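You operate a simulated robot arm through the tools that you are given. There is no shell and no other tool. Be economical: measure what you need, move in short steps, check, and stop when the job is done.

You are at the controls of a simulated robot arm. One attempt, no reset.

JOB
Take the large ingot and put it on the upper shelf of the steel stand. Then take the teal weight and put it on the upper shelf of the steel stand. Then open the kiln door. Do these in the order given. Set down upright: teal weight.

The check looks at the end state, three seconds after you hand in, the way a careful person would. Anything else that was tipped, shoved, dropped, spilled or broken makes it a failure.

ROBOT AND FRAMES
A 6-joint arm with a two-finger gripper on a trunk, on a base that drives. Base frame: it is fixed to the floor where the robot stands at the start and does not move with it; the origin is under the middle of the robot, x ahead of it, y to its left, z up; the surface under the hand at the start is at about z = 0.94. Lengths are in m, angles in degrees, forces in N, time in s.
With the tool pointing down near the work surface it reaches from about 0.24 to 0.48 m from the robot's upright axis, wherever it stands. Its first joint turns from -115.0 to 115.0 degrees. Places, roughly: kiln door [0, 1.6, 0.9]; teal weight [-1, 1.75, 0.75]; upper shelf of the steel stand [0.9, 0.1, 0.6]. Payload 2.1 kg.
Tool frame: the origin (TCP) lies between the finger pads and is the grasp point; the fingertips stand 0.02 m ahead of it; z points along the fingers, y is the line along which they close. The gripper opens to 0.1 m. The gripper's body begins 0.063 m behind the TCP.
Orientation is told as [roll, pitch, yaw] about the base's x, y, z axes, in that order, counted from this pose: with the fingers straight down and closing along the base's y, the tool's x points along the base's -x, its y along +y and its z along -z.

CONTROLS
- The arm moves only by the tool servo_tool. Its arguments are lists of equal length, an entry for each row: "delta_rot": the turn, a rotation vector about the base's x, y, z in degrees, a list of three; "dp": the shift along the base's x, y, z in m, a list of three; "jaw": the finger opening in m, from 0 to 0.1. In form: {"delta_rot": [[ax, ay, az], ...], "dp": [[dx, dy, dz], ...], "jaw": [jaw, ...]}. A call has 1 to 8 rows; each row shifts and turns the commanded pose from where the row before left it. Rows are played at 5 a second. More than 0.05 m and 8.6 degrees between two rows, or a gripper value outside its range, and nothing of the call is played. A pose out of reach is approached as far as the arm can. The call stops where the force on the tool passes 40 N (or 10 N more than at its start, if that is more) or the arm is blocked; 0.2 s more then pass. The fingers move at their own pace (about 0.153 m/s each) and stop on an object; they squeeze with about 25 N. The grip force told is the motor's: it shows also when the fingers shut on nothing. Time passes only in rows, and 0.2 s behind the last, so rows that do not move let the fingers close. The reply holds the time, the measured pose of the TCP, the force on the tool along the base axes, the opening and the grip force, in the units named above and with some noise, with the torque about the TCP (base axes, N m) and any sound that the robot's microphone picked up.
- Cameras (640 x 400 px; columns grow to the right, rows downward): "scene" is now at [0.0008, 0.1169, 1.577]; the picture's right is [-0.37, -0.93, 0.00], its down [-0.81, 0.32, -0.48] and it looks along [0.45, -0.18, -0.88] (base axes); focal length 265 px, centre (320, 200). "wrist" rides on the gripper at [0.07, -0.019, -0.099] in the tool frame; the picture's right is [0.26, 0.97, 0.00], its down [-0.75, 0.20, -0.63] and it looks along [-0.61, 0.16, 0.78] (tool axes); focal length 230 px, centre (320, 200).
- get_image(camera): a new picture of that camera. It takes no simulated time.
- lift_body(by): slides the trunk up (or, below 0, down) by that many m; the arm and the scene camera ride with it, the base frame stays. It gives what a move gives, with no picture.
- drive_base(legs): drives the robot by 1 to 6 legs, each [ahead, turn to the left] in m and degrees, along the robot's own axes; the way and the turn of a leg run together, so that a leg with both is an arc; at most 1.5 m and 180 degrees a leg. The arm and the cameras ride along, it lands a little off, and it stops where it bumps. It gives what a move gives.
- pan_tilt(pan, tilt): turns the head with the scene camera to pan (to the left, within 155 degrees either way) and tilt (down, from -29 to 69), counted from straight ahead of the robot. It gives what a move gives.
- probe_pixels(camera, pixels): for up to 12 pixels [column, row] of the newest picture of that camera ("zoom" is the newest enlarged one), the place [x, y, z] in the base frame of the surface seen there, good to about 0.003 m. It takes no simulated time.
- close_up(camera, box): a new picture of the part [left, top, right, bottom] of that camera's present view, enlarged. It takes no simulated time.
- finish_job(): hands the job in; it is judged then, once.

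Go step by step. Measure first, check grasps and placings, and put right what went wrong. The budget is 110 turns and 78 pictures, counting those below and the enlarged ones. Unless the task says otherwise, let go and move clear before handing in, and close with one line.

The tools are called after "Call:" by a JSON object that holds its "fn" and its "kwargs". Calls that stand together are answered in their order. servo_tool: Moves the arm, as the interface text tells. Its arguments: {"type":"object","properties":{"delta_rot":{"type":"array"},"dp":{"type":"array"},"jaw":{"type":"array"}},"required":["delta_rot","dp","jaw"]} The other tools are called the same way: lift_body (by) slides the trunk up or down; drive_base (legs) drives the base; pan_tilt (pan, tilt) turns the head that bears the scene camera; get_image (camera) takes a picture; probe_pixels (camera, pixels) gives the place of the surface under pixels of a picture; close_up (camera, box) takes an enlarged picture of a part of a camera's view; finish_job () hands the job in.

At the start:

```text
time_s: 0.0
eef_pos: [0.3009, 0.149, 1.2385]
ee_rot: [0.0, 0.1, 0.0]
ft_force: [0.1, -1.1, -0.8]
wrist_torque: [0.05, -0.01, 0.0]
finger_gap: 0.0998
grip_force: 0.1
trunk travel left (down, up): [-0.802, 0.188]
robot x, y, heading: [-0.0022, -0.0018, 0.1]
head pan, tilt: [-21.8, 61.1]
```

scene: 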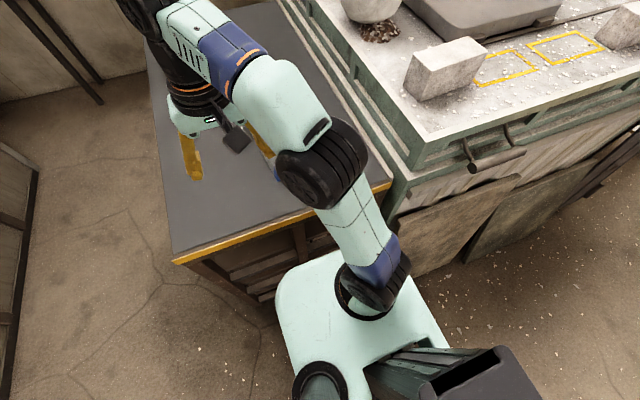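
wrist: 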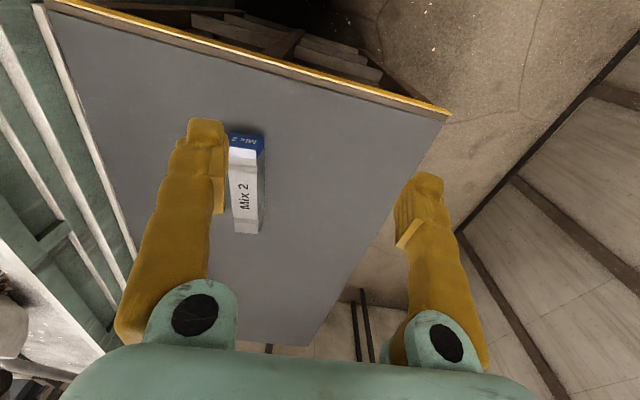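

The first pictures show a grey-topped stand in front with a small "Mix 2" box and a bench to the right with pale blocks near (440,65). I'll look around with the head to find everything.

Call:
{"fn": "pan_tilt", "kwargs": {"pan": -40, "tilt": 35}}

Call:
{"fn": "get_image", "kwargs": {"camera": "scene"}}

Call:
{"fn": "pan_tilt", "kwargs": {"pan": 40, "tilt": 30}}

Call:
{"fn": "get_image", "kwargs": {"camera": "scene"}}

Call:
{"fn": "pan_tilt", "kwargs": {"pan": 110, "tilt": 30}}

Call:
{"fn": "get_image", "kwargs": {"camera": "scene"}}

```text
time_s: 0.9
eef_pos: [0.3018, 0.1494, 1.2379]
ee_rot: [0.1, -0.1, 0.0]
ft_force: [-0.7, -0.1, -0.3]
wrist_torque: [0.0, 0.02, -0.02]
finger_gap: 0.1
grip_force: 0.0
trunk travel left (down, up): [-0.802, 0.188]
robot x, y, heading: [-0.0001, 0.001, -0.1]
head pan, tilt: [-40.0, 35.0]
```

```text
75 pictures are left
```

scene: 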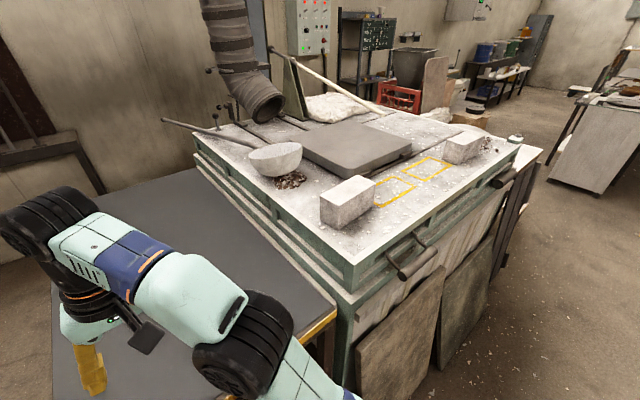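

```text
time_s: 2.4
eef_pos: [0.3017, 0.1476, 1.2381]
ee_rot: [-0.1, 0.0, 0.0]
ft_force: [0.5, -0.3, 1.0]
wrist_torque: [-0.03, 0.02, -0.01]
finger_gap: 0.1003
grip_force: 0.0
trunk travel left (down, up): [-0.802, 0.188]
robot x, y, heading: [-0.0003, -0.0009, -0.1]
head pan, tilt: [40.0, 30.0]
```

```text
74 pictures are left
```

scene: 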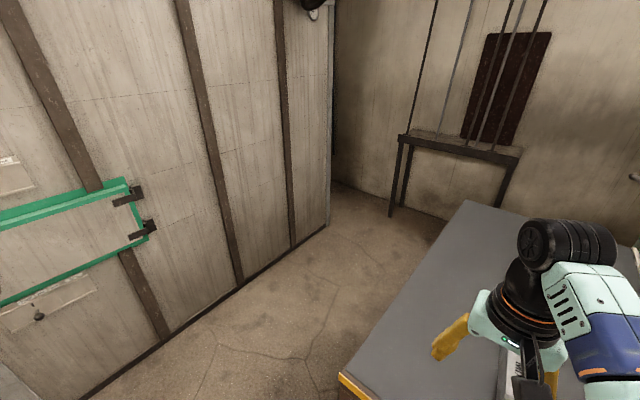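

```text
time_s: 3.8
eef_pos: [0.3022, 0.149, 1.2379]
ee_rot: [0.0, 0.0, 0.1]
ft_force: [-0.1, -0.3, -0.3]
wrist_torque: [0.03, 0.01, 0.04]
finger_gap: 0.0999
grip_force: 0.2
trunk travel left (down, up): [-0.802, 0.188]
robot x, y, heading: [0.0062, 0.0003, -0.2]
head pan, tilt: [110.0, 30.0]
```

```text
73 pictures are left
```

scene: 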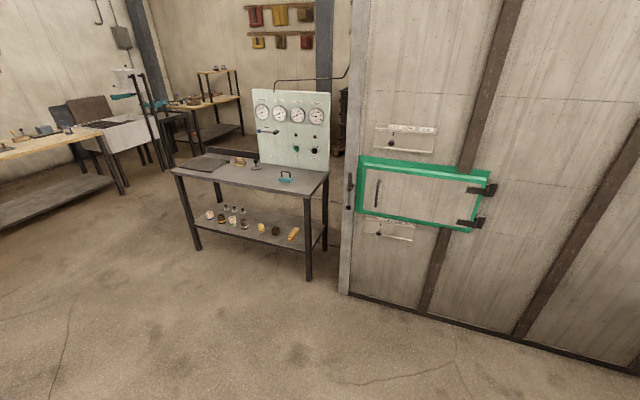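

The kiln door is the green frame with its handle at (377,190), and hinges on the right. The teal weight seems to be at (286,176) on the gauge table. I'll probe these points and zoom in.

Call:
{"fn": "probe_pixels", "kwargs": {"camera": "scene", "pixels": [[286, 178], [285, 184], [260, 165], [310, 185], [180, 172], [377, 190], [360, 185], [485, 185], [415, 190], [350, 200], [345, 290], [308, 275]]}}

Call:
{"fn": "close_up", "kwargs": {"camera": "scene", "box": [160, 90, 340, 250]}}

Call:
{"fn": "close_up", "kwargs": {"camera": "scene", "box": [335, 110, 505, 250]}}

Call:
{"fn": "pan_tilt", "kwargs": {"pan": 0, "tilt": 50}}

Call:
{"fn": "get_image", "kwargs": {"camera": "scene"}}

```text
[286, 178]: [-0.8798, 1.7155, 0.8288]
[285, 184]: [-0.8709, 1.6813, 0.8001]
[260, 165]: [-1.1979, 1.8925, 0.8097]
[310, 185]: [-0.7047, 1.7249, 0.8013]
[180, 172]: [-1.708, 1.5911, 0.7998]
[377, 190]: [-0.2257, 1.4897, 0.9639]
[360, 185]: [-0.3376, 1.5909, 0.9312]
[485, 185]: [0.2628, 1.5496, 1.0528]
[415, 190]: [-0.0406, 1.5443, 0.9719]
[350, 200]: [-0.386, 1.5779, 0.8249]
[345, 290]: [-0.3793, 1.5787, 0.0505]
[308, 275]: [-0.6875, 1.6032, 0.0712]
```

```text
2.50 times, centred on (250, 170) of scene
```

zoom: 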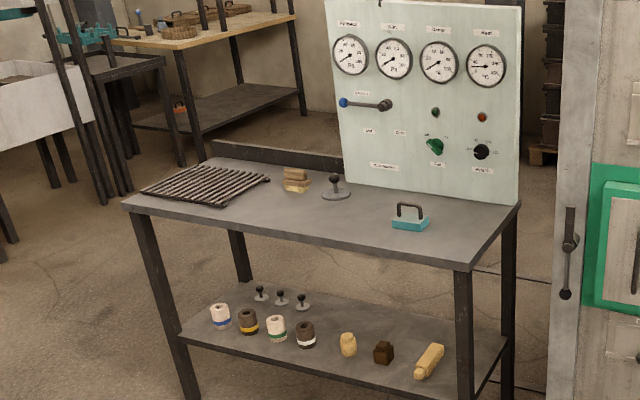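

```text
2.86 times, centred on (420, 180) of scene
```

zoom: 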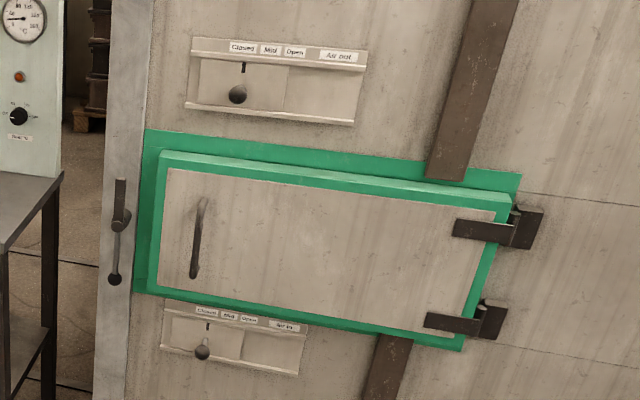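

```text
time_s: 5.7
eef_pos: [0.3008, 0.1473, 1.2393]
ee_rot: [0.0, 0.0, 0.0]
ft_force: [1.4, 0.5, 0.1]
wrist_torque: [0.0, 0.0, 0.02]
finger_gap: 0.1002
grip_force: 0.1
trunk travel left (down, up): [-0.802, 0.188]
robot x, y, heading: [-0.0003, 0.0026, 0.1]
head pan, tilt: [0.0, 50.0]
```

```text
70 pictures are left
```

scene: 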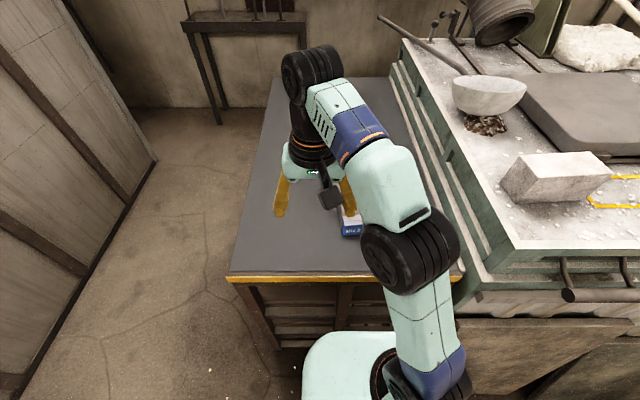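

The stand and ingots still need locating: the grey table, the blocks at (555,178), and the rack against the back wall. I'll probe these.

Call:
{"fn": "probe_pixels", "kwargs": {"camera": "scene", "pixels": [[300, 90], [240, 260], [260, 200], [230, 28], [290, 340], [320, 335], [550, 165], [510, 205], [610, 175], [540, 230], [350, 225], [420, 330]]}}

Call:
{"fn": "pan_tilt", "kwargs": {"pan": -60, "tilt": 45}}

Call:
{"fn": "get_image", "kwargs": {"camera": "scene"}}

Call:
{"fn": "pan_tilt", "kwargs": {"pan": -120, "tilt": 30}}

Call:
{"fn": "get_image", "kwargs": {"camera": "scene"}}

```text
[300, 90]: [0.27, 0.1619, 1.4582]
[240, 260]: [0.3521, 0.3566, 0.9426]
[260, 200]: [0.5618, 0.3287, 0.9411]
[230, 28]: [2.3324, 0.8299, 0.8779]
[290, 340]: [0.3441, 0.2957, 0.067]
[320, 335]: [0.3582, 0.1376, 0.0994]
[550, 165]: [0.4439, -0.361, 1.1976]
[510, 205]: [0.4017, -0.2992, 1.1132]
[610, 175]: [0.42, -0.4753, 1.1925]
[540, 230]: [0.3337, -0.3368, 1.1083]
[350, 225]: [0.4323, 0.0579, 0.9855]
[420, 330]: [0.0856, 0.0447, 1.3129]
```

```text
time_s: 7.0
eef_pos: [0.3023, 0.1495, 1.2382]
ee_rot: [0.1, 0.1, -0.1]
ft_force: [-0.4, 0.7, 0.2]
wrist_torque: [-0.03, -0.02, -0.01]
finger_gap: 0.1001
grip_force: 0.1
trunk travel left (down, up): [-0.802, 0.188]
robot x, y, heading: [0.003, 0.002, 0.0]
head pan, tilt: [-60.0, 45.0]
```

```text
69 pictures are left
```

scene: 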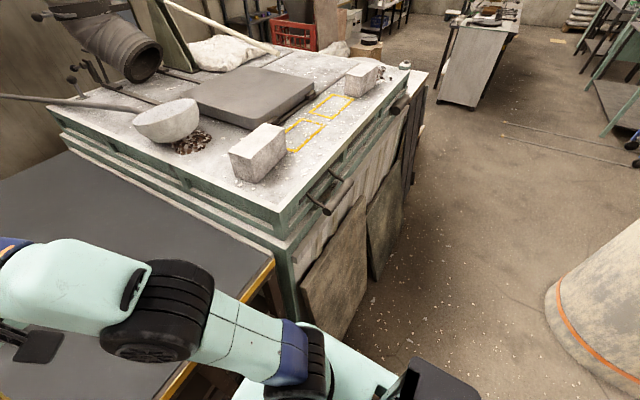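

```text
time_s: 8.3
eef_pos: [0.3003, 0.1491, 1.2377]
ee_rot: [0.0, 0.0, 0.0]
ft_force: [-0.2, -0.7, 0.6]
wrist_torque: [0.03, 0.0, -0.02]
finger_gap: 0.0997
grip_force: 0.1
trunk travel left (down, up): [-0.802, 0.188]
robot x, y, heading: [0.0021, -0.0011, -0.2]
head pan, tilt: [-120.0, 30.0]
```

```text
68 pictures are left
```

scene: 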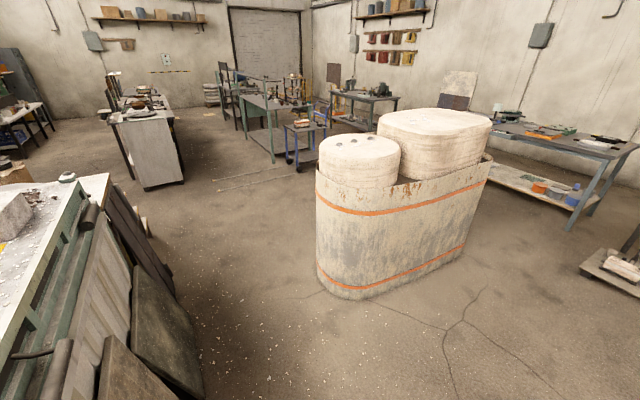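

The blocks at (258,150) in the last-but-one picture are about 0.11 wide at z≈1.2. I haven't found the large ingot or the stand with a shelf at 0.6 yet, so I'll look behind as well.

Call:
{"fn": "pan_tilt", "kwargs": {"pan": 155, "tilt": 30}}

Call:
{"fn": "get_image", "kwargs": {"camera": "scene"}}

Call:
{"fn": "pan_tilt", "kwargs": {"pan": -155, "tilt": 35}}

Call:
{"fn": "get_image", "kwargs": {"camera": "scene"}}

Call:
{"fn": "close_up", "kwargs": {"camera": "wrist", "box": [40, 0, 460, 260]}}

```text
time_s: 12.1
eef_pos: [0.3012, 0.1484, 1.2389]
ee_rot: [0.0, 0.0, 0.0]
ft_force: [1.1, 0.1, 0.3]
wrist_torque: [-0.01, 0.02, 0.01]
finger_gap: 0.1001
grip_force: 0.0
trunk travel left (down, up): [-0.802, 0.188]
robot x, y, heading: [0.0006, -0.0008, -0.1]
head pan, tilt: [154.7, 30.0]
```

```text
67 pictures are left
```

scene: 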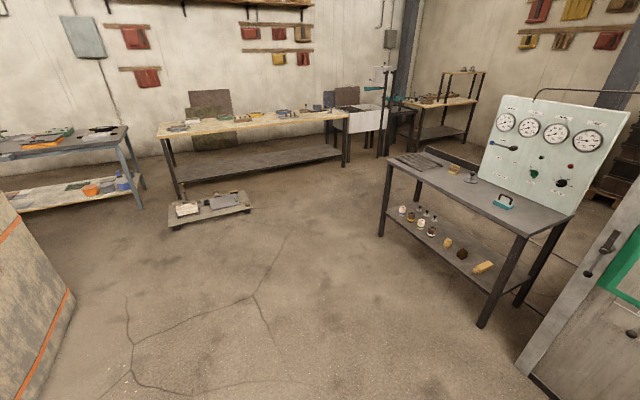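

```text
time_s: 16.3
eef_pos: [0.3008, 0.1489, 1.2376]
ee_rot: [0.0, 0.0, 0.0]
ft_force: [0.4, 0.1, 1.3]
wrist_torque: [-0.01, -0.02, -0.01]
finger_gap: 0.1
grip_force: 0.0
trunk travel left (down, up): [-0.802, 0.188]
robot x, y, heading: [-0.0024, 0.0022, 0.2]
head pan, tilt: [-154.7, 35.0]
```

```text
66 pictures are left
```

scene: 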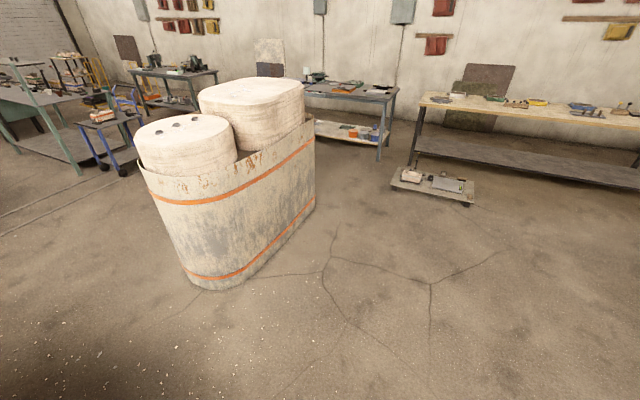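

```text
1.52 times, centred on (250, 130) of wrist
```

zoom: 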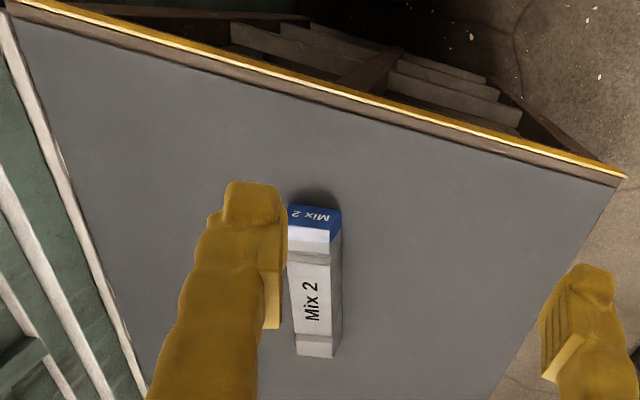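

Ingot candidates: the gold bars on the gauge table and on the distant trolley. I'll back away from the grey table so I can see whether it has shelves inside.

Call:
{"fn": "drive_base", "kwargs": {"legs": [[-0.8, 0]]}}

Call:
{"fn": "lift_body", "kwargs": {"by": -0.45}}

Call:
{"fn": "pan_tilt", "kwargs": {"pan": 0, "tilt": 20}}

Call:
{"fn": "get_image", "kwargs": {"camera": "scene"}}

Call:
{"fn": "get_image", "kwargs": {"camera": "wrist"}}

```text
time_s: 20.6
eef_pos: [-0.5074, 0.1493, 1.2375]
ee_rot: [0.0, 0.0, -0.3]
ft_force: [-0.5, -0.7, 0.0]
wrist_torque: [-0.02, 0.0, 0.01]
finger_gap: 0.0999
grip_force: 0.2
trunk travel left (down, up): [-0.802, 0.188]
robot x, y, heading: [-0.8103, 0.0046, -0.5]
head pan, tilt: [-154.7, 35.0]
```

```text
refused: -0.45 is not a number from -0.4 to 0.4
```

```text
time_s: 23.1
eef_pos: [-0.507, 0.1484, 1.2374]
ee_rot: [0.0, -0.1, -0.4]
ft_force: [-0.6, -0.1, -0.3]
wrist_torque: [0.02, -0.02, 0.02]
finger_gap: 0.0999
grip_force: 0.1
trunk travel left (down, up): [-0.802, 0.188]
robot x, y, heading: [-0.8145, 0.0005, -0.6]
head pan, tilt: [0.0, 20.0]
```

```text
64 pictures are left
```

scene: 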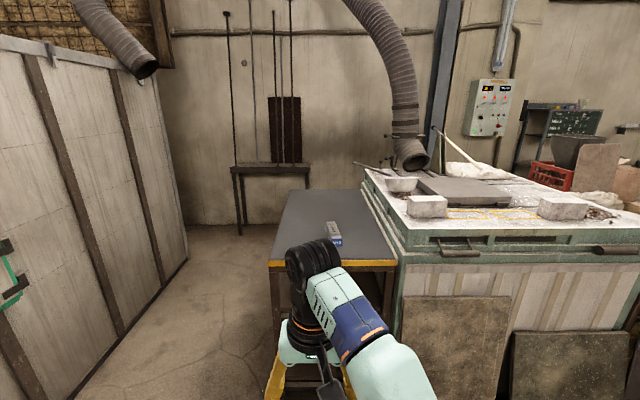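

```text
63 pictures are left
```

wrist: 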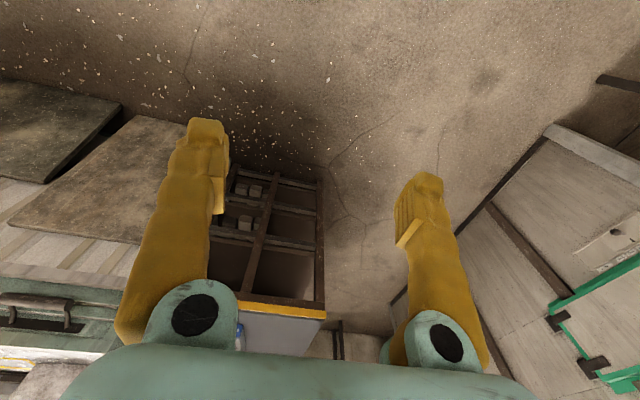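

The wrist picture shows a rack under the grey top with shelves and blocks inside (240,200). I'll lower the trunk for a better look in.

Call:
{"fn": "lift_body", "kwargs": {"by": -0.4}}

Call:
{"fn": "get_image", "kwargs": {"camera": "wrist"}}

Call:
{"fn": "get_image", "kwargs": {"camera": "scene"}}

```text
time_s: 26.9
eef_pos: [-0.5067, 0.1493, 0.8384]
ee_rot: [0.0, 0.0, -0.4]
ft_force: [0.6, 0.0, -1.0]
wrist_torque: [0.0, 0.02, 0.03]
finger_gap: 0.1
grip_force: 0.1
trunk travel left (down, up): [-0.402, 0.588]
robot x, y, heading: [-0.8064, 0.0069, -0.4]
head pan, tilt: [0.0, 20.0]
```

```text
62 pictures are left
```

wrist: 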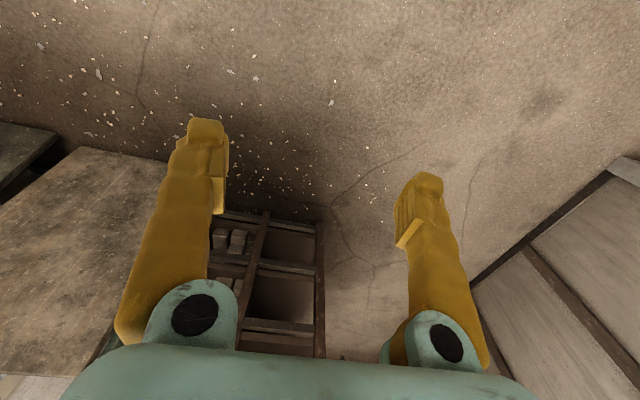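

```text
61 pictures are left
```

scene: 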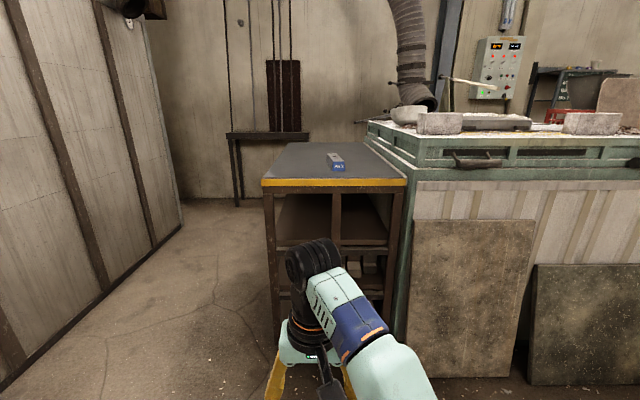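

The stand is open at the front, with a center post at (336,215) and an upper shelf around (330,220). I'll zoom and probe.

Call:
{"fn": "close_up", "kwargs": {"camera": "scene", "box": [250, 130, 420, 300]}}

Call:
{"fn": "probe_pixels", "kwargs": {"camera": "scene", "pixels": [[300, 225], [365, 225], [276, 220], [336, 215], [395, 220], [300, 244], [300, 183], [300, 148], [355, 148], [300, 205], [365, 205], [370, 246]]}}

```text
2.35 times, centred on (335, 215) of scene
```

zoom: 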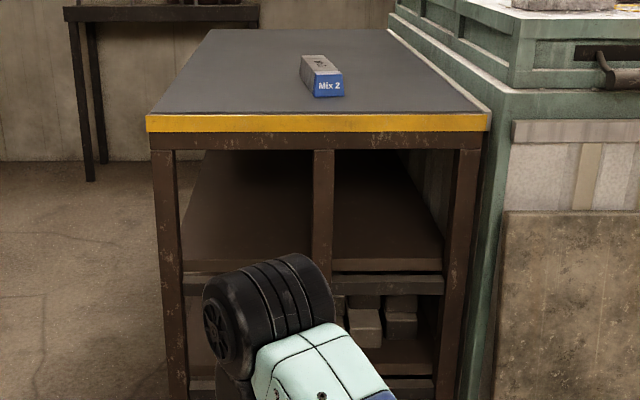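

```text
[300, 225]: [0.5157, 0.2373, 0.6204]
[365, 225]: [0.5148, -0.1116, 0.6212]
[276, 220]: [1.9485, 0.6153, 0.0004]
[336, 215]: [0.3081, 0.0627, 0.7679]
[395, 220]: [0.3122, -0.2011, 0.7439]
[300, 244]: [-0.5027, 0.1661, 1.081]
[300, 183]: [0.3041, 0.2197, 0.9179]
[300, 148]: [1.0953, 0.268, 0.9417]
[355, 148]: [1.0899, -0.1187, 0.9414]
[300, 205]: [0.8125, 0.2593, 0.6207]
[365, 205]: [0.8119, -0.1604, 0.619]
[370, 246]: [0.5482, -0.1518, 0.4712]
```

The upper shelf is at z≈0.62 behind a center post at y≈0.06, and the space below the top ends at ~0.88. I'll lower more to see the blocks below, and look around for the ingot.

Call:
{"fn": "lift_body", "kwargs": {"by": -0.35}}

Call:
{"fn": "close_up", "kwargs": {"camera": "scene", "box": [230, 60, 430, 260]}}

Call:
{"fn": "pan_tilt", "kwargs": {"pan": 92, "tilt": 10}}

Call:
{"fn": "get_image", "kwargs": {"camera": "scene"}}

Call:
{"fn": "close_up", "kwargs": {"camera": "scene", "box": [230, 100, 430, 260]}}

```text
time_s: 30.3
eef_pos: [-0.5068, 0.1485, 0.4883]
ee_rot: [0.1, 0.1, -0.4]
ft_force: [-0.8, 0.1, 0.6]
wrist_torque: [0.02, -0.01, 0.0]
finger_gap: 0.1001
grip_force: 0.1
trunk travel left (down, up): [-0.052, 0.938]
robot x, y, heading: [-0.8075, 0.0054, -0.5]
head pan, tilt: [0.0, 20.0]
```

```text
2.00 times, centred on (330, 160) of scene
```

zoom: 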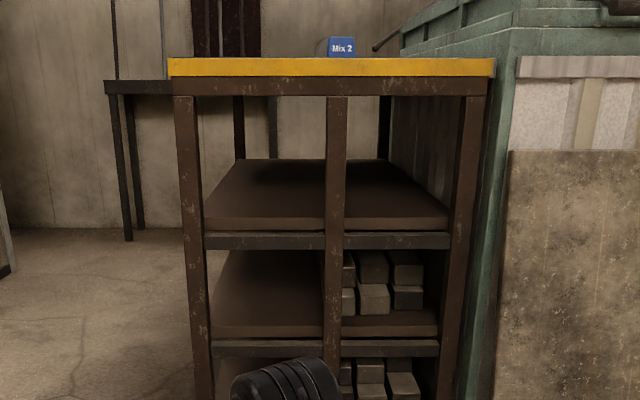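

```text
time_s: 32.0
eef_pos: [-0.5068, 0.1493, 0.4881]
ee_rot: [0.0, 0.0, -0.4]
ft_force: [-0.4, -1.6, 0.4]
wrist_torque: [-0.02, -0.02, 0.02]
finger_gap: 0.0998
grip_force: 0.0
trunk travel left (down, up): [-0.052, 0.938]
robot x, y, heading: [-0.8099, 0.0037, -0.3]
head pan, tilt: [92.0, 10.0]
```

```text
58 pictures are left
```

scene: 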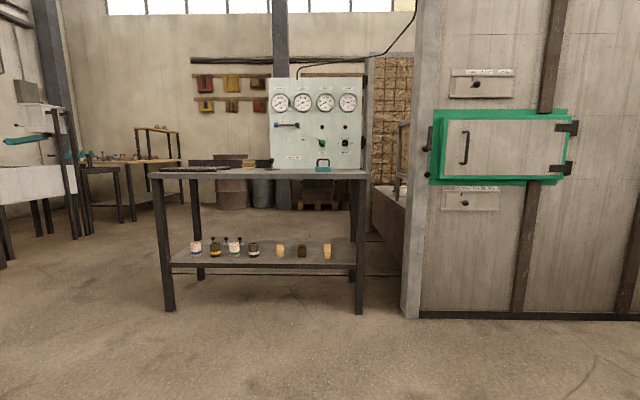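

```text
2.50 times, centred on (330, 180) of scene
```

zoom: 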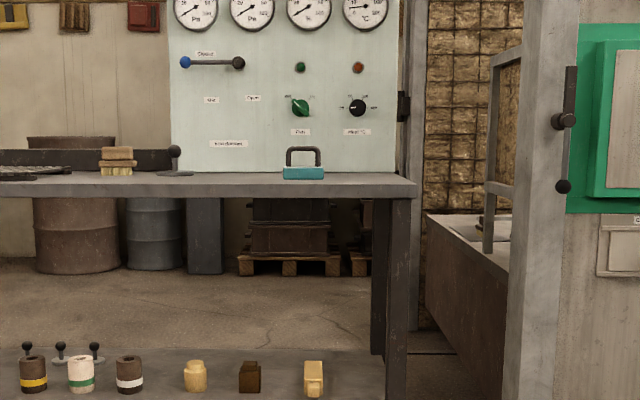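

The stand's lower shelves hold scenery bars, and the gauge table's lower shelf holds weights and small wooden-looking things. I'll raise the trunk and look closely at the bench blocks and the other candidates.

Call:
{"fn": "lift_body", "kwargs": {"by": 0.4}}

Call:
{"fn": "lift_body", "kwargs": {"by": 0.4}}

Call:
{"fn": "close_up", "kwargs": {"camera": "scene", "box": [150, 130, 350, 330]}}

Call:
{"fn": "pan_tilt", "kwargs": {"pan": -24, "tilt": 22}}

Call:
{"fn": "close_up", "kwargs": {"camera": "scene", "box": [180, 80, 480, 280]}}

Call:
{"fn": "pan_tilt", "kwargs": {"pan": -100, "tilt": 22}}

Call:
{"fn": "get_image", "kwargs": {"camera": "scene"}}

```text
time_s: 35.8
eef_pos: [-0.5076, 0.1482, 0.8891]
ee_rot: [0.0, -0.1, -0.4]
ft_force: [0.4, 0.7, 0.6]
wrist_torque: [-0.01, 0.03, -0.03]
finger_gap: 0.1
grip_force: 0.0
trunk travel left (down, up): [-0.452, 0.538]
robot x, y, heading: [-0.8094, 0.0004, -0.5]
head pan, tilt: [92.0, 10.0]
```

```text
time_s: 39.6
eef_pos: [-0.5069, 0.1492, 1.288]
ee_rot: [0.1, 0.0, -0.4]
ft_force: [-0.6, 0.4, -0.7]
wrist_torque: [0.0, 0.0, -0.03]
finger_gap: 0.0999
grip_force: 0.0
trunk travel left (down, up): [-0.852, 0.138]
robot x, y, heading: [-0.8116, 0.0014, -0.8]
head pan, tilt: [92.0, 10.0]
```

```text
2.00 times, centred on (250, 230) of scene
```

zoom: 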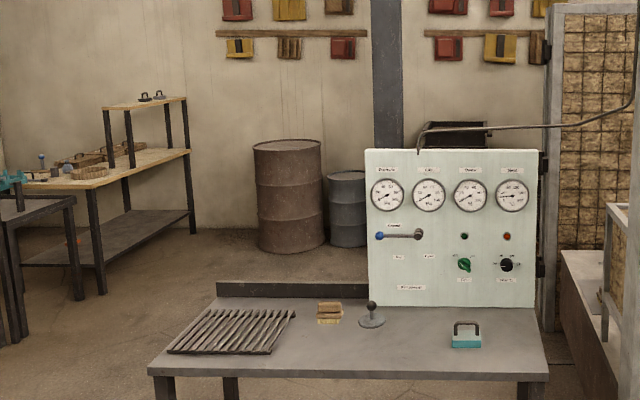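

```text
time_s: 41.6
eef_pos: [-0.5069, 0.1498, 1.2873]
ee_rot: [-0.1, 0.1, -0.4]
ft_force: [-0.4, -0.4, 0.4]
wrist_torque: [0.03, 0.03, -0.03]
finger_gap: 0.0998
grip_force: 0.1
trunk travel left (down, up): [-0.852, 0.138]
robot x, y, heading: [-0.8113, 0.0026, -0.4]
head pan, tilt: [-24.0, 22.0]
```

```text
2.00 times, centred on (330, 180) of scene
```

zoom: 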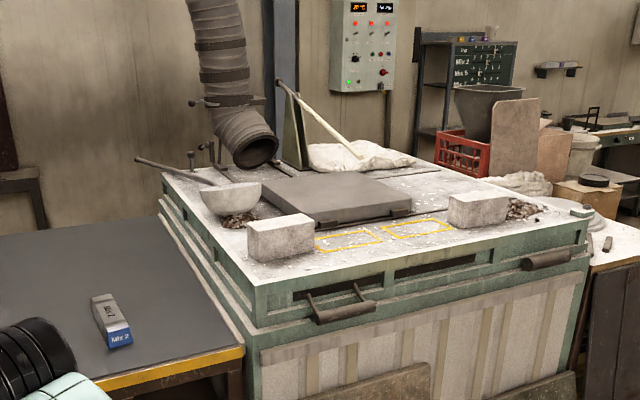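

```text
time_s: 43.1
eef_pos: [-0.5072, 0.1489, 1.2886]
ee_rot: [0.0, 0.0, -0.4]
ft_force: [1.2, -0.2, 0.1]
wrist_torque: [0.0, -0.02, -0.01]
finger_gap: 0.0999
grip_force: 0.0
trunk travel left (down, up): [-0.852, 0.138]
robot x, y, heading: [-0.8048, 0.0035, -0.6]
head pan, tilt: [-100.0, 22.0]
```

```text
54 pictures are left
```

scene: 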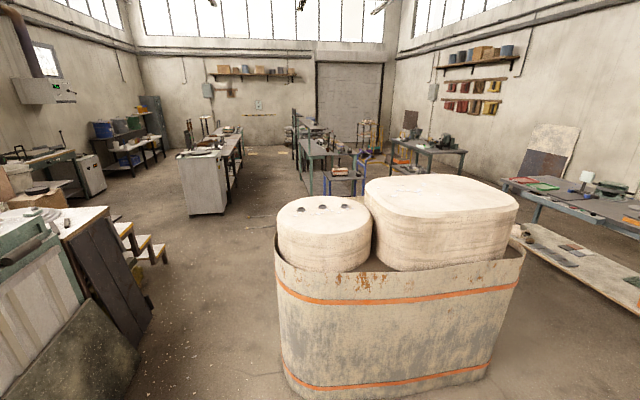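

The bar marked "Mix 2" on top of the stand is a grey, ingot-like bar with a blue end. I'll zoom in on it to compare with the others.

Call:
{"fn": "pan_tilt", "kwargs": {"pan": 2, "tilt": 25}}

Call:
{"fn": "close_up", "kwargs": {"camera": "scene", "box": [290, 120, 370, 170]}}

Call:
{"fn": "get_image", "kwargs": {"camera": "scene"}}

```text
time_s: 44.9
eef_pos: [-0.5067, 0.149, 1.2874]
ee_rot: [0.0, 0.0, -0.3]
ft_force: [-0.2, 0.3, -0.5]
wrist_torque: [-0.01, 0.04, -0.01]
finger_gap: 0.0999
grip_force: 0.0
trunk travel left (down, up): [-0.852, 0.138]
robot x, y, heading: [-0.8117, 0.003, -0.5]
head pan, tilt: [2.0, 25.0]
```

```text
8.00 times, centred on (330, 145) of scene
```

zoom: 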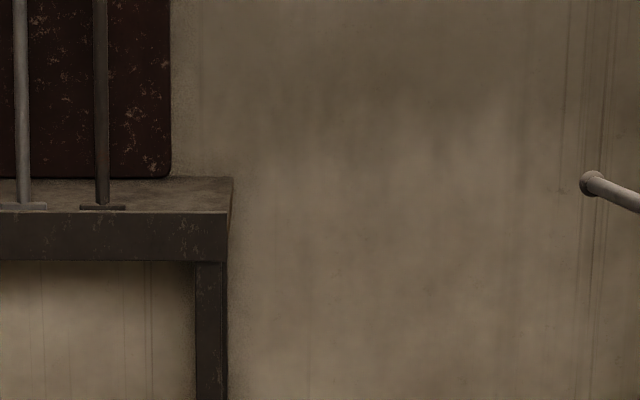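

```text
52 pictures are left
```

scene: 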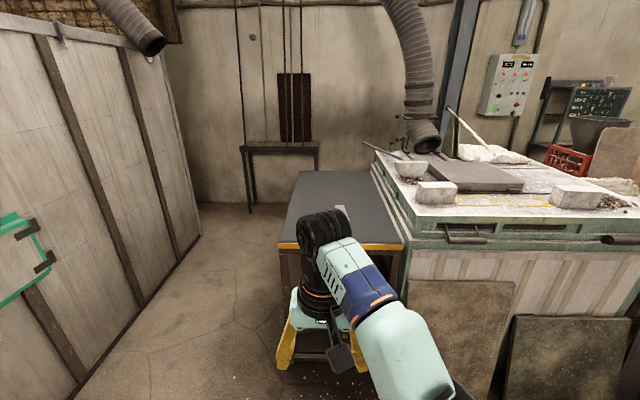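

The arm hides the bar, so I'll drive back to the stand and inspect it with the wrist and scene cameras.

Call:
{"fn": "drive_base", "kwargs": {"legs": [[0.78, 0.5]]}}

Call:
{"fn": "pan_tilt", "kwargs": {"pan": -8, "tilt": 55}}

Call:
{"fn": "get_image", "kwargs": {"camera": "wrist"}}

Call:
{"fn": "get_image", "kwargs": {"camera": "scene"}}

```text
time_s: 49.1
eef_pos: [0.2787, 0.1516, 1.2885]
ee_rot: [0.1, 0.0, 0.3]
ft_force: [0.5, -0.7, 0.1]
wrist_torque: [0.02, 0.0, -0.01]
finger_gap: 0.0999
grip_force: 0.1
trunk travel left (down, up): [-0.852, 0.138]
robot x, y, heading: [-0.0215, 0.0008, 0.1]
head pan, tilt: [2.0, 25.0]
```

```text
time_s: 50.0
eef_pos: [0.2785, 0.1517, 1.2881]
ee_rot: [0.1, 0.0, 0.3]
ft_force: [-1.0, -0.5, -0.2]
wrist_torque: [0.03, 0.04, -0.03]
finger_gap: 0.1003
grip_force: 0.1
trunk travel left (down, up): [-0.852, 0.138]
robot x, y, heading: [-0.0209, 0.0033, 0.1]
head pan, tilt: [-8.0, 55.0]
```

```text
51 pictures are left
```

wrist: 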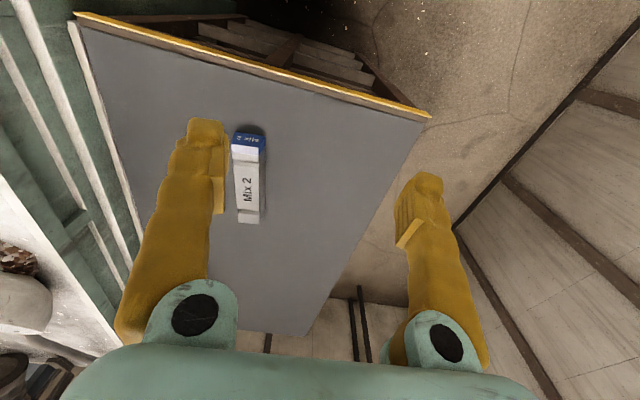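

```text
50 pictures are left
```

scene: 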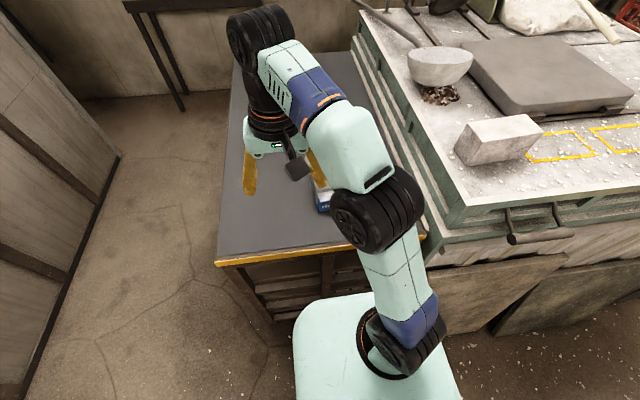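

Call:
{"fn": "close_up", "kwargs": {"camera": "wrist", "box": [200, 110, 300, 240]}}

Call:
{"fn": "probe_pixels", "kwargs": {"camera": "wrist", "pixels": [[249, 140], [235, 151], [265, 151], [247, 165], [248, 190], [248, 210], [240, 213], [258, 213], [260, 190], [263, 175], [300, 180], [240, 180]]}}

```text
3.08 times, centred on (250, 175) of wrist
```

zoom: 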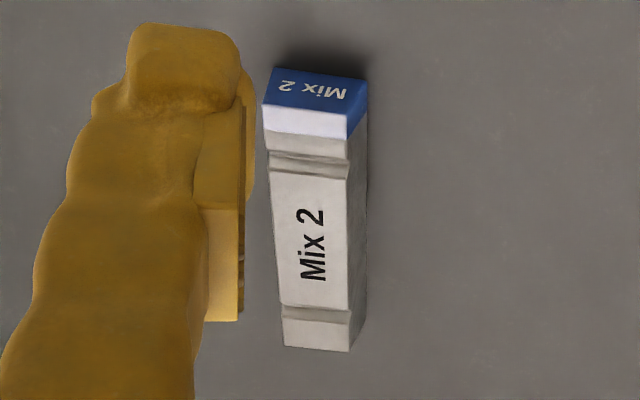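

```text
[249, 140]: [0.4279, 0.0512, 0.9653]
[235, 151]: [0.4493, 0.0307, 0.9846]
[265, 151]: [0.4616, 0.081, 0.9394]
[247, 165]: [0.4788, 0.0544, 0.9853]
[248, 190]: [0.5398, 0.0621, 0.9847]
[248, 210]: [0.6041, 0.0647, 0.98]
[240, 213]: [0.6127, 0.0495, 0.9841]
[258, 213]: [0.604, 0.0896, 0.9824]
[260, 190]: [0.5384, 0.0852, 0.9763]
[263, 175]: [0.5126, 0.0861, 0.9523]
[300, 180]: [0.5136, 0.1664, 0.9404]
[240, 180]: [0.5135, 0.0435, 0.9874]
```

The "Mix 2" bar is a notched, trapezoidal ingot of about 0.2×0.06×0.047 m lying along x (0.43–0.63), so this is the large ingot. I'll check the robot base and stand geometry before planning a 45°-tilted grasp, which also fits through the shelf opening.

Call:
{"fn": "probe_pixels", "kwargs": {"camera": "scene", "pixels": [[340, 305], [310, 320], [390, 295], [440, 370], [340, 350], [300, 390], [393, 360], [222, 262], [410, 237], [325, 275], [220, 265], [270, 300]]}}

Call:
{"fn": "probe_pixels", "kwargs": {"camera": "wrist", "pixels": [[427, 116], [80, 14], [250, 65], [300, 50], [360, 75], [280, 40], [215, 35], [330, 90], [240, 30], [320, 75]]}}

```text
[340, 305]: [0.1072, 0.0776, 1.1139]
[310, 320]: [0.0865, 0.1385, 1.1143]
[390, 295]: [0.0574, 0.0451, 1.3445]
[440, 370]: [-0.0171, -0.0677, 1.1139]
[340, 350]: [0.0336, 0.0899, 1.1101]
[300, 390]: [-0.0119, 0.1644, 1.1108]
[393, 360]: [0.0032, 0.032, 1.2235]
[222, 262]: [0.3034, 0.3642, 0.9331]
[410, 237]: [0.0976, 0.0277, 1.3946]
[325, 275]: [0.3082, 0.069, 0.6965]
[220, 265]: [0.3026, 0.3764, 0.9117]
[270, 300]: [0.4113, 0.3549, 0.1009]
```

```text
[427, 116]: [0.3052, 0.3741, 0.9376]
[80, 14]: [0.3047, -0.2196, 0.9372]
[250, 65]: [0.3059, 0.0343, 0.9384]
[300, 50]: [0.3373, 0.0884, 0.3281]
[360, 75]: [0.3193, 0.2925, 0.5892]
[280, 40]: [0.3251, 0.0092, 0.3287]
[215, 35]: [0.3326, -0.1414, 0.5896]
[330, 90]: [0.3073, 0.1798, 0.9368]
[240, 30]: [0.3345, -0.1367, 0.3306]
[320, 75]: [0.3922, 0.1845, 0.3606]
```

The mint plate is the trunk platform (z≈1.11, front edge x≈0.12), clear of the stand's front at x≈0.305. I'll tilt the tool 40° forward while moving over the ingot, then lower the trunk a little.

Call:
{"fn": "servo_tool", "kwargs": {"delta_rot": [[0, -8, 0], [0, -8, 0], [0, -8, 0], [0, -8, 0], [0, -8, 0], [0, 0, 6], [0, 0, 0]], "dp": [[0.03, -0.013, 0], [0.03, -0.013, 0], [0.03, -0.013, 0], [0.03, -0.013, 0], [0.03, -0.013, 0], [0.03, -0.013, -0.02], [0.03, -0.013, -0.03]], "jaw": [0.1, 0.1, 0.1, 0.1, 0.1, 0.1, 0.1]}}

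Call:
{"fn": "lift_body", "kwargs": {"by": -0.15}}

Call:
{"fn": "get_image", "kwargs": {"camera": "wrist"}}

```text
time_s: 51.6
eef_pos: [0.4895, 0.061, 1.2369]
ee_rot: [-0.4, -39.9, 6.5]
ft_force: [0.2, 0.6, -0.1]
wrist_torque: [0.01, 0.01, 0.01]
finger_gap: 0.0998
grip_force: 0.1
trunk travel left (down, up): [-0.852, 0.138]
robot x, y, heading: [-0.0191, -0.0001, 0.3]
head pan, tilt: [-8.0, 55.0]
```

```text
time_s: 53.4
eef_pos: [0.4877, 0.0612, 1.0871]
ee_rot: [-0.3, -40.0, 6.4]
ft_force: [-0.3, 0.0, -0.4]
wrist_torque: [-0.03, -0.01, -0.02]
finger_gap: 0.1002
grip_force: 0.1
trunk travel left (down, up): [-0.702, 0.288]
robot x, y, heading: [-0.0224, 0.0012, 0.4]
head pan, tilt: [-8.0, 55.0]
```

```text
48 pictures are left
```

wrist: 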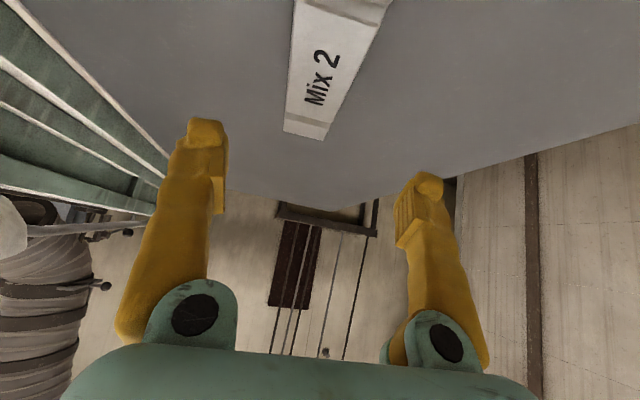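

The arm reaches well and the ingot sits between the fingers. I'll probe its edges from here.

Call:
{"fn": "probe_pixels", "kwargs": {"camera": "wrist", "pixels": [[286, 130], [318, 134], [291, 70], [345, 90], [290, 10], [380, 10], [305, 120], [340, 20], [330, 134], [360, 65], [306, 135], [250, 100]]}}

```text
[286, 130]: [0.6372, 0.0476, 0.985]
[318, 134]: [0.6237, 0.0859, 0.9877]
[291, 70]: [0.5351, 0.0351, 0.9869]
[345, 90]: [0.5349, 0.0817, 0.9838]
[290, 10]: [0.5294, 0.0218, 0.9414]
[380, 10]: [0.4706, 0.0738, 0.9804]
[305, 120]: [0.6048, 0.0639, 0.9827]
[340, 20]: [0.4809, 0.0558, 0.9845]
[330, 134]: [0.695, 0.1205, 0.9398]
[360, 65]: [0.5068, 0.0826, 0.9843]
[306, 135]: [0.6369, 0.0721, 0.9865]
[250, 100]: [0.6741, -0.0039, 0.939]
```

The ingot spans x≈0.43–0.637 and its centerline at x=0.515 is y≈0.058. I'll descend to z≈0.968 there.

Call:
{"fn": "servo_tool", "kwargs": {"delta_rot": [[0, 0, -1], [0, 0, 0], [0, 0, 0], [0, 0, 0], [0, 0, 0]], "dp": [[0.014, -0.002, -0.04], [0.013, -0.001, -0.04], [0, 0, -0.028], [0, 0, -0.01], [0, 0, 0]], "jaw": [0.1, 0.1, 0.1, 0.1, 0.1]}}

Call:
{"fn": "get_image", "kwargs": {"camera": "wrist"}}

```text
time_s: 54.6
eef_pos: [0.5148, 0.059, 0.9691]
ee_rot: [-0.3, -40.0, 5.5]
ft_force: [-1.0, 0.5, -0.3]
wrist_torque: [-0.03, 0.0, -0.03]
finger_gap: 0.0999
grip_force: 0.0
trunk travel left (down, up): [-0.702, 0.288]
robot x, y, heading: [-0.0222, 0.0022, 0.1]
head pan, tilt: [-8.0, 55.0]
```

```text
47 pictures are left
```

wrist: 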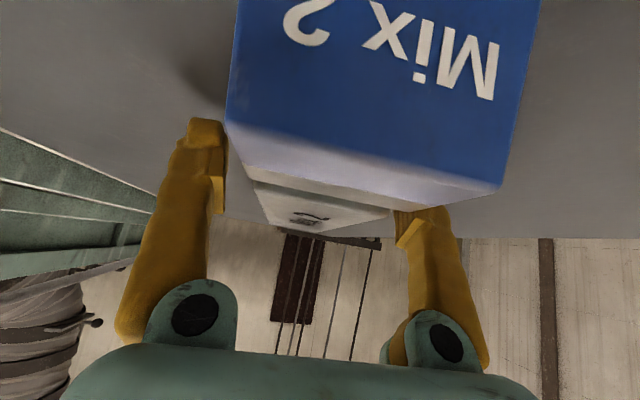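

The fingers straddle the ingot with no contact. I'll close and test-lift.

Call:
{"fn": "servo_tool", "kwargs": {"delta_rot": [[0, 0, 0], [0, 0, 0], [0, 0, 0], [0, 0, 0], [0, 0, 0], [0, 0, 0]], "dp": [[0, 0, 0], [0, 0, 0], [0, 0, 0], [0, 0, 0.01], [0, 0, 0.02], [0, 0, 0.02]], "jaw": [0.03, 0.03, 0.03, 0.03, 0.03, 0.03]}}

Call:
{"fn": "get_image", "kwargs": {"camera": "wrist"}}

```text
time_s: 56.0
eef_pos: [0.5144, 0.0565, 1.0212]
ee_rot: [-0.3, -40.2, 5.3]
ft_force: [0.2, 1.4, -0.2]
wrist_torque: [-0.01, -0.03, -0.01]
finger_gap: 0.03
grip_force: 0.1
trunk travel left (down, up): [-0.702, 0.288]
robot x, y, heading: [-0.0151, -0.0004, 0.4]
head pan, tilt: [-8.0, 55.0]
```

```text
46 pictures are left
```

wrist: 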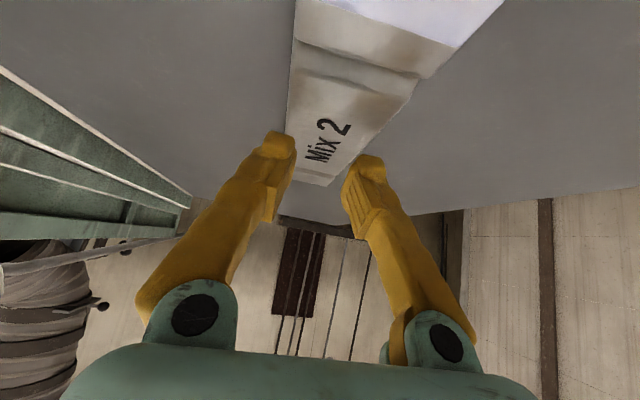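

The fingers ended at 0.03 with nothing held: the bar slipped out. I'll reopen, go back down, and close fully without lifting to see the readings.

Call:
{"fn": "servo_tool", "kwargs": {"delta_rot": [[0, 0, 0], [0, 0, 0], [0, 0, 0], [0, 0, 0], [0, 0, 0]], "dp": [[0, 0, 0.02], [0, 0, 0], [0, 0, 0], [0, 0, 0], [0, 0, 0]], "jaw": [0.1, 0.1, 0.1, 0.1, 0.1]}}

Call:
{"fn": "get_image", "kwargs": {"camera": "wrist"}}

Call:
{"fn": "probe_pixels", "kwargs": {"camera": "wrist", "pixels": [[286, 130], [318, 134], [291, 70], [345, 90], [350, 90], [355, 80], [300, 30], [380, 30], [305, 100], [340, 20], [306, 150], [310, 165]]}}

```text
time_s: 57.2
eef_pos: [0.5147, 0.0589, 1.039]
ee_rot: [-0.3, -39.9, 5.3]
ft_force: [0.1, 0.6, -0.3]
wrist_torque: [0.02, -0.01, -0.04]
finger_gap: 0.0999
grip_force: 0.1
trunk travel left (down, up): [-0.702, 0.288]
robot x, y, heading: [-0.0219, -0.0026, -0.0]
head pan, tilt: [-8.0, 55.0]
```

```text
45 pictures are left
```

wrist: 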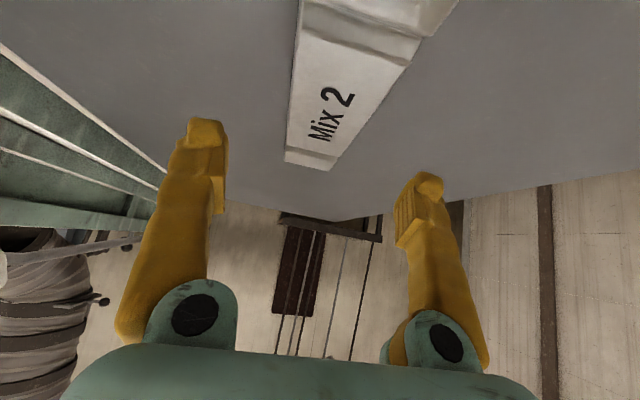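

```text
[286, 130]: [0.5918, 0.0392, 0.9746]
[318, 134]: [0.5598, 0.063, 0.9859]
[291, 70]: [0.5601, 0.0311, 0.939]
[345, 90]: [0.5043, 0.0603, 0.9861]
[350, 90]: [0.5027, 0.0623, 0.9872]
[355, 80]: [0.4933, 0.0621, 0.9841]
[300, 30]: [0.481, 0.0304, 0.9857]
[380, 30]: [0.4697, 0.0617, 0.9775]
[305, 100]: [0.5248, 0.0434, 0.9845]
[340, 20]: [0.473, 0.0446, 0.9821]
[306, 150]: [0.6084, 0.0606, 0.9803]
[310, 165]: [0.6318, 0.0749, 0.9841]
```

The ingot is nearly unmoved. I'll descend again a bit lower and at the exact center (x≈0.53), then close fully and check before lifting.

Call:
{"fn": "servo_tool", "kwargs": {"delta_rot": [[0, 0, 0], [0, 0, 0], [0, 0, 0], [0, 0, 0], [0, 0, 0], [0, 0, 0], [0, 0, 0]], "dp": [[0.008, -0.002, -0.035], [0.007, -0.002, -0.03], [0, 0, -0.007], [0, 0, 0], [0, 0, 0], [0, 0, 0], [0, 0, 0]], "jaw": [0.1, 0.1, 0.1, 0.0, 0.0, 0.0, 0.0]}}

Call:
{"fn": "get_image", "kwargs": {"camera": "wrist"}}

```text
time_s: 58.8
eef_pos: [0.5299, 0.0555, 0.9662]
ee_rot: [-0.2, -40.0, 5.4]
ft_force: [-0.5, 4.6, 0.0]
wrist_torque: [0.12, -0.06, 0.18]
finger_gap: 0.0583
grip_force: 25.3
trunk travel left (down, up): [-0.702, 0.288]
robot x, y, heading: [-0.018, 0.0044, 0.5]
head pan, tilt: [-8.0, 55.0]
```

```text
44 pictures are left
```

wrist: 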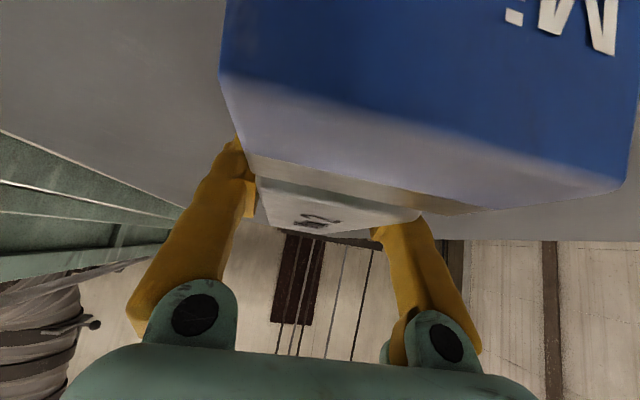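

Gripped at 0.058 m with 25 N. Lifting gently to check slip.

Call:
{"fn": "servo_tool", "kwargs": {"delta_rot": [[0, 0, 0], [0, 0, 0], [0, 0, 0], [0, 0, 0]], "dp": [[0, 0, 0.005], [0, 0, 0.005], [0, 0, 0.005], [0, 0, 0]], "jaw": [0.0, 0.0, 0.0, 0.0]}}

Call:
{"fn": "get_image", "kwargs": {"camera": "wrist"}}

```text
time_s: 59.8
eef_pos: [0.5324, 0.0539, 0.9815]
ee_rot: [-0.2, -39.7, 5.4]
ft_force: [0.0, -0.4, -12.4]
wrist_torque: [-0.01, 0.13, 0.0]
finger_gap: 0.0554
grip_force: 24.8
trunk travel left (down, up): [-0.702, 0.288]
robot x, y, heading: [-0.0218, 0.0053, 0.0]
head pan, tilt: [-8.0, 55.0]
```

```text
43 pictures are left
```

wrist: 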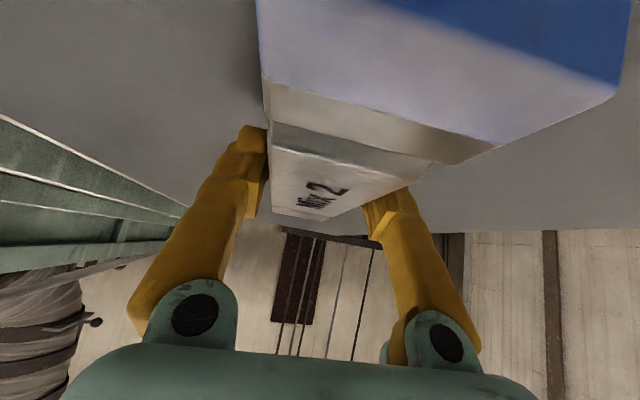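

It carries 12.4 N, but the gap fell to 0.055, so it may be creeping. I'll hold still and check.

Call:
{"fn": "servo_tool", "kwargs": {"delta_rot": [[0, 0, 0], [0, 0, 0], [0, 0, 0], [0, 0, 0], [0, 0, 0]], "dp": [[0, 0, 0], [0, 0, 0], [0, 0, 0], [0, 0, 0], [0, 0, 0]], "jaw": [0.0, 0.0, 0.0, 0.0, 0.0]}}

Call:
{"fn": "get_image", "kwargs": {"camera": "wrist"}}

Call:
{"fn": "probe_pixels", "kwargs": {"camera": "wrist", "pixels": [[300, 180], [350, 170], [285, 190], [300, 205], [380, 110], [450, 130], [450, 60], [280, 100], [420, 175]]}}

```text
time_s: 61.0
eef_pos: [0.5318, 0.0534, 0.9806]
ee_rot: [-0.3, -39.8, 5.4]
ft_force: [-0.4, -1.1, -11.6]
wrist_torque: [-0.01, 0.11, 0.02]
finger_gap: 0.0549
grip_force: 24.7
trunk travel left (down, up): [-0.702, 0.288]
robot x, y, heading: [-0.0215, 0.0024, 0.1]
head pan, tilt: [-8.0, 55.0]
```

```text
42 pictures are left
```

wrist: 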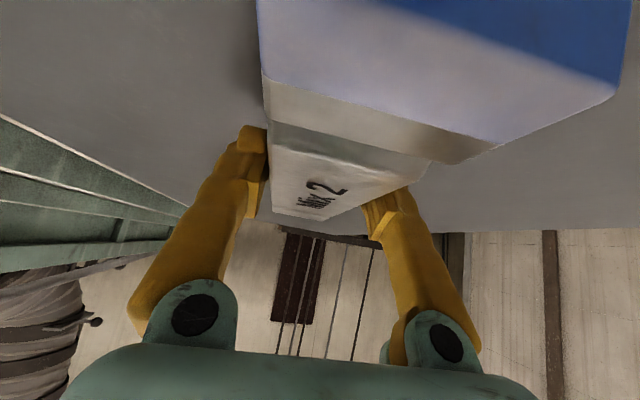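

```text
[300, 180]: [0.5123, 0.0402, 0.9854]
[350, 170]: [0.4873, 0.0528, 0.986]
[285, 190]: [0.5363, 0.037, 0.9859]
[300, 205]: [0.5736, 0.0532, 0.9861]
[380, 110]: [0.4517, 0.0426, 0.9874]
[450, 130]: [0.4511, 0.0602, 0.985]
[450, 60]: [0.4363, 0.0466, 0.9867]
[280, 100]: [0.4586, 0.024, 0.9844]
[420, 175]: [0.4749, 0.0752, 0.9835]
```

The top is still at z≈0.986, so the fingers slid 15 mm up the drafted sides; a side pinch holds only about 12 N, not enough. New plan: drag the ingot (no lifting) until its near end overhangs the front edge (x≈0.305), then grip its parallel top and bottom faces with a level tool.

Call:
{"fn": "servo_tool", "kwargs": {"delta_rot": [[0, 0, 0], [0, 0, 0], [0, 0, 0], [0, 0, 0], [0, 0, 0], [0, 0, 0], [0, 0, 0]], "dp": [[0, 0, 0], [0, 0, 0], [0, 0, -0.012], [0, 0, 0], [0, 0, 0], [-0.01, 0, 0], [-0.02, 0, 0]], "jaw": [0.1, 0.1, 0.1, 0.0, 0.0, 0.0, 0.0]}}

Call:
{"fn": "servo_tool", "kwargs": {"delta_rot": [[0, 0, -1], [0, 0, -1], [0, 0, -1], [0, 0, -1], [0, 0, -1], [0, 0, 0], [0, 0, 0]], "dp": [[-0.02, 0, 0], [-0.02, 0, 0], [-0.02, 0, 0], [-0.02, 0, 0], [-0.02, 0, 0], [-0.02, 0, 0], [0, 0, 0]], "jaw": [0.0, 0.0, 0.0, 0.0, 0.0, 0.0, 0.0]}}

Call:
{"fn": "get_image", "kwargs": {"camera": "wrist"}}

```text
time_s: 62.6
eef_pos: [0.4999, 0.0546, 0.9707]
ee_rot: [-0.3, -39.8, 5.4]
ft_force: [-1.0, 0.1, 3.1]
wrist_torque: [-0.14, -0.04, -0.2]
finger_gap: 0.0574
grip_force: 25.1
trunk travel left (down, up): [-0.702, 0.288]
robot x, y, heading: [-0.0214, 0.0029, 0.3]
head pan, tilt: [-8.0, 55.0]
```

```text
time_s: 64.2
eef_pos: [0.3791, 0.0542, 0.9714]
ee_rot: [-0.3, -40.0, 0.3]
ft_force: [2.0, -1.1, 3.5]
wrist_torque: [-0.34, -0.15, -0.01]
finger_gap: 0.0575
grip_force: 24.8
trunk travel left (down, up): [-0.702, 0.288]
robot x, y, heading: [-0.0224, -0.0014, 0.3]
head pan, tilt: [-8.0, 55.0]
```

```text
41 pictures are left
```

wrist: 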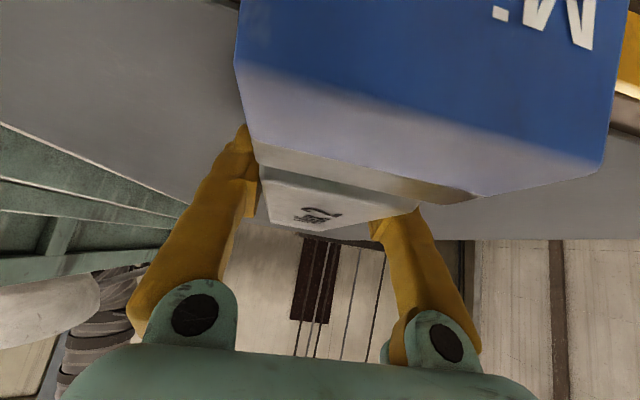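

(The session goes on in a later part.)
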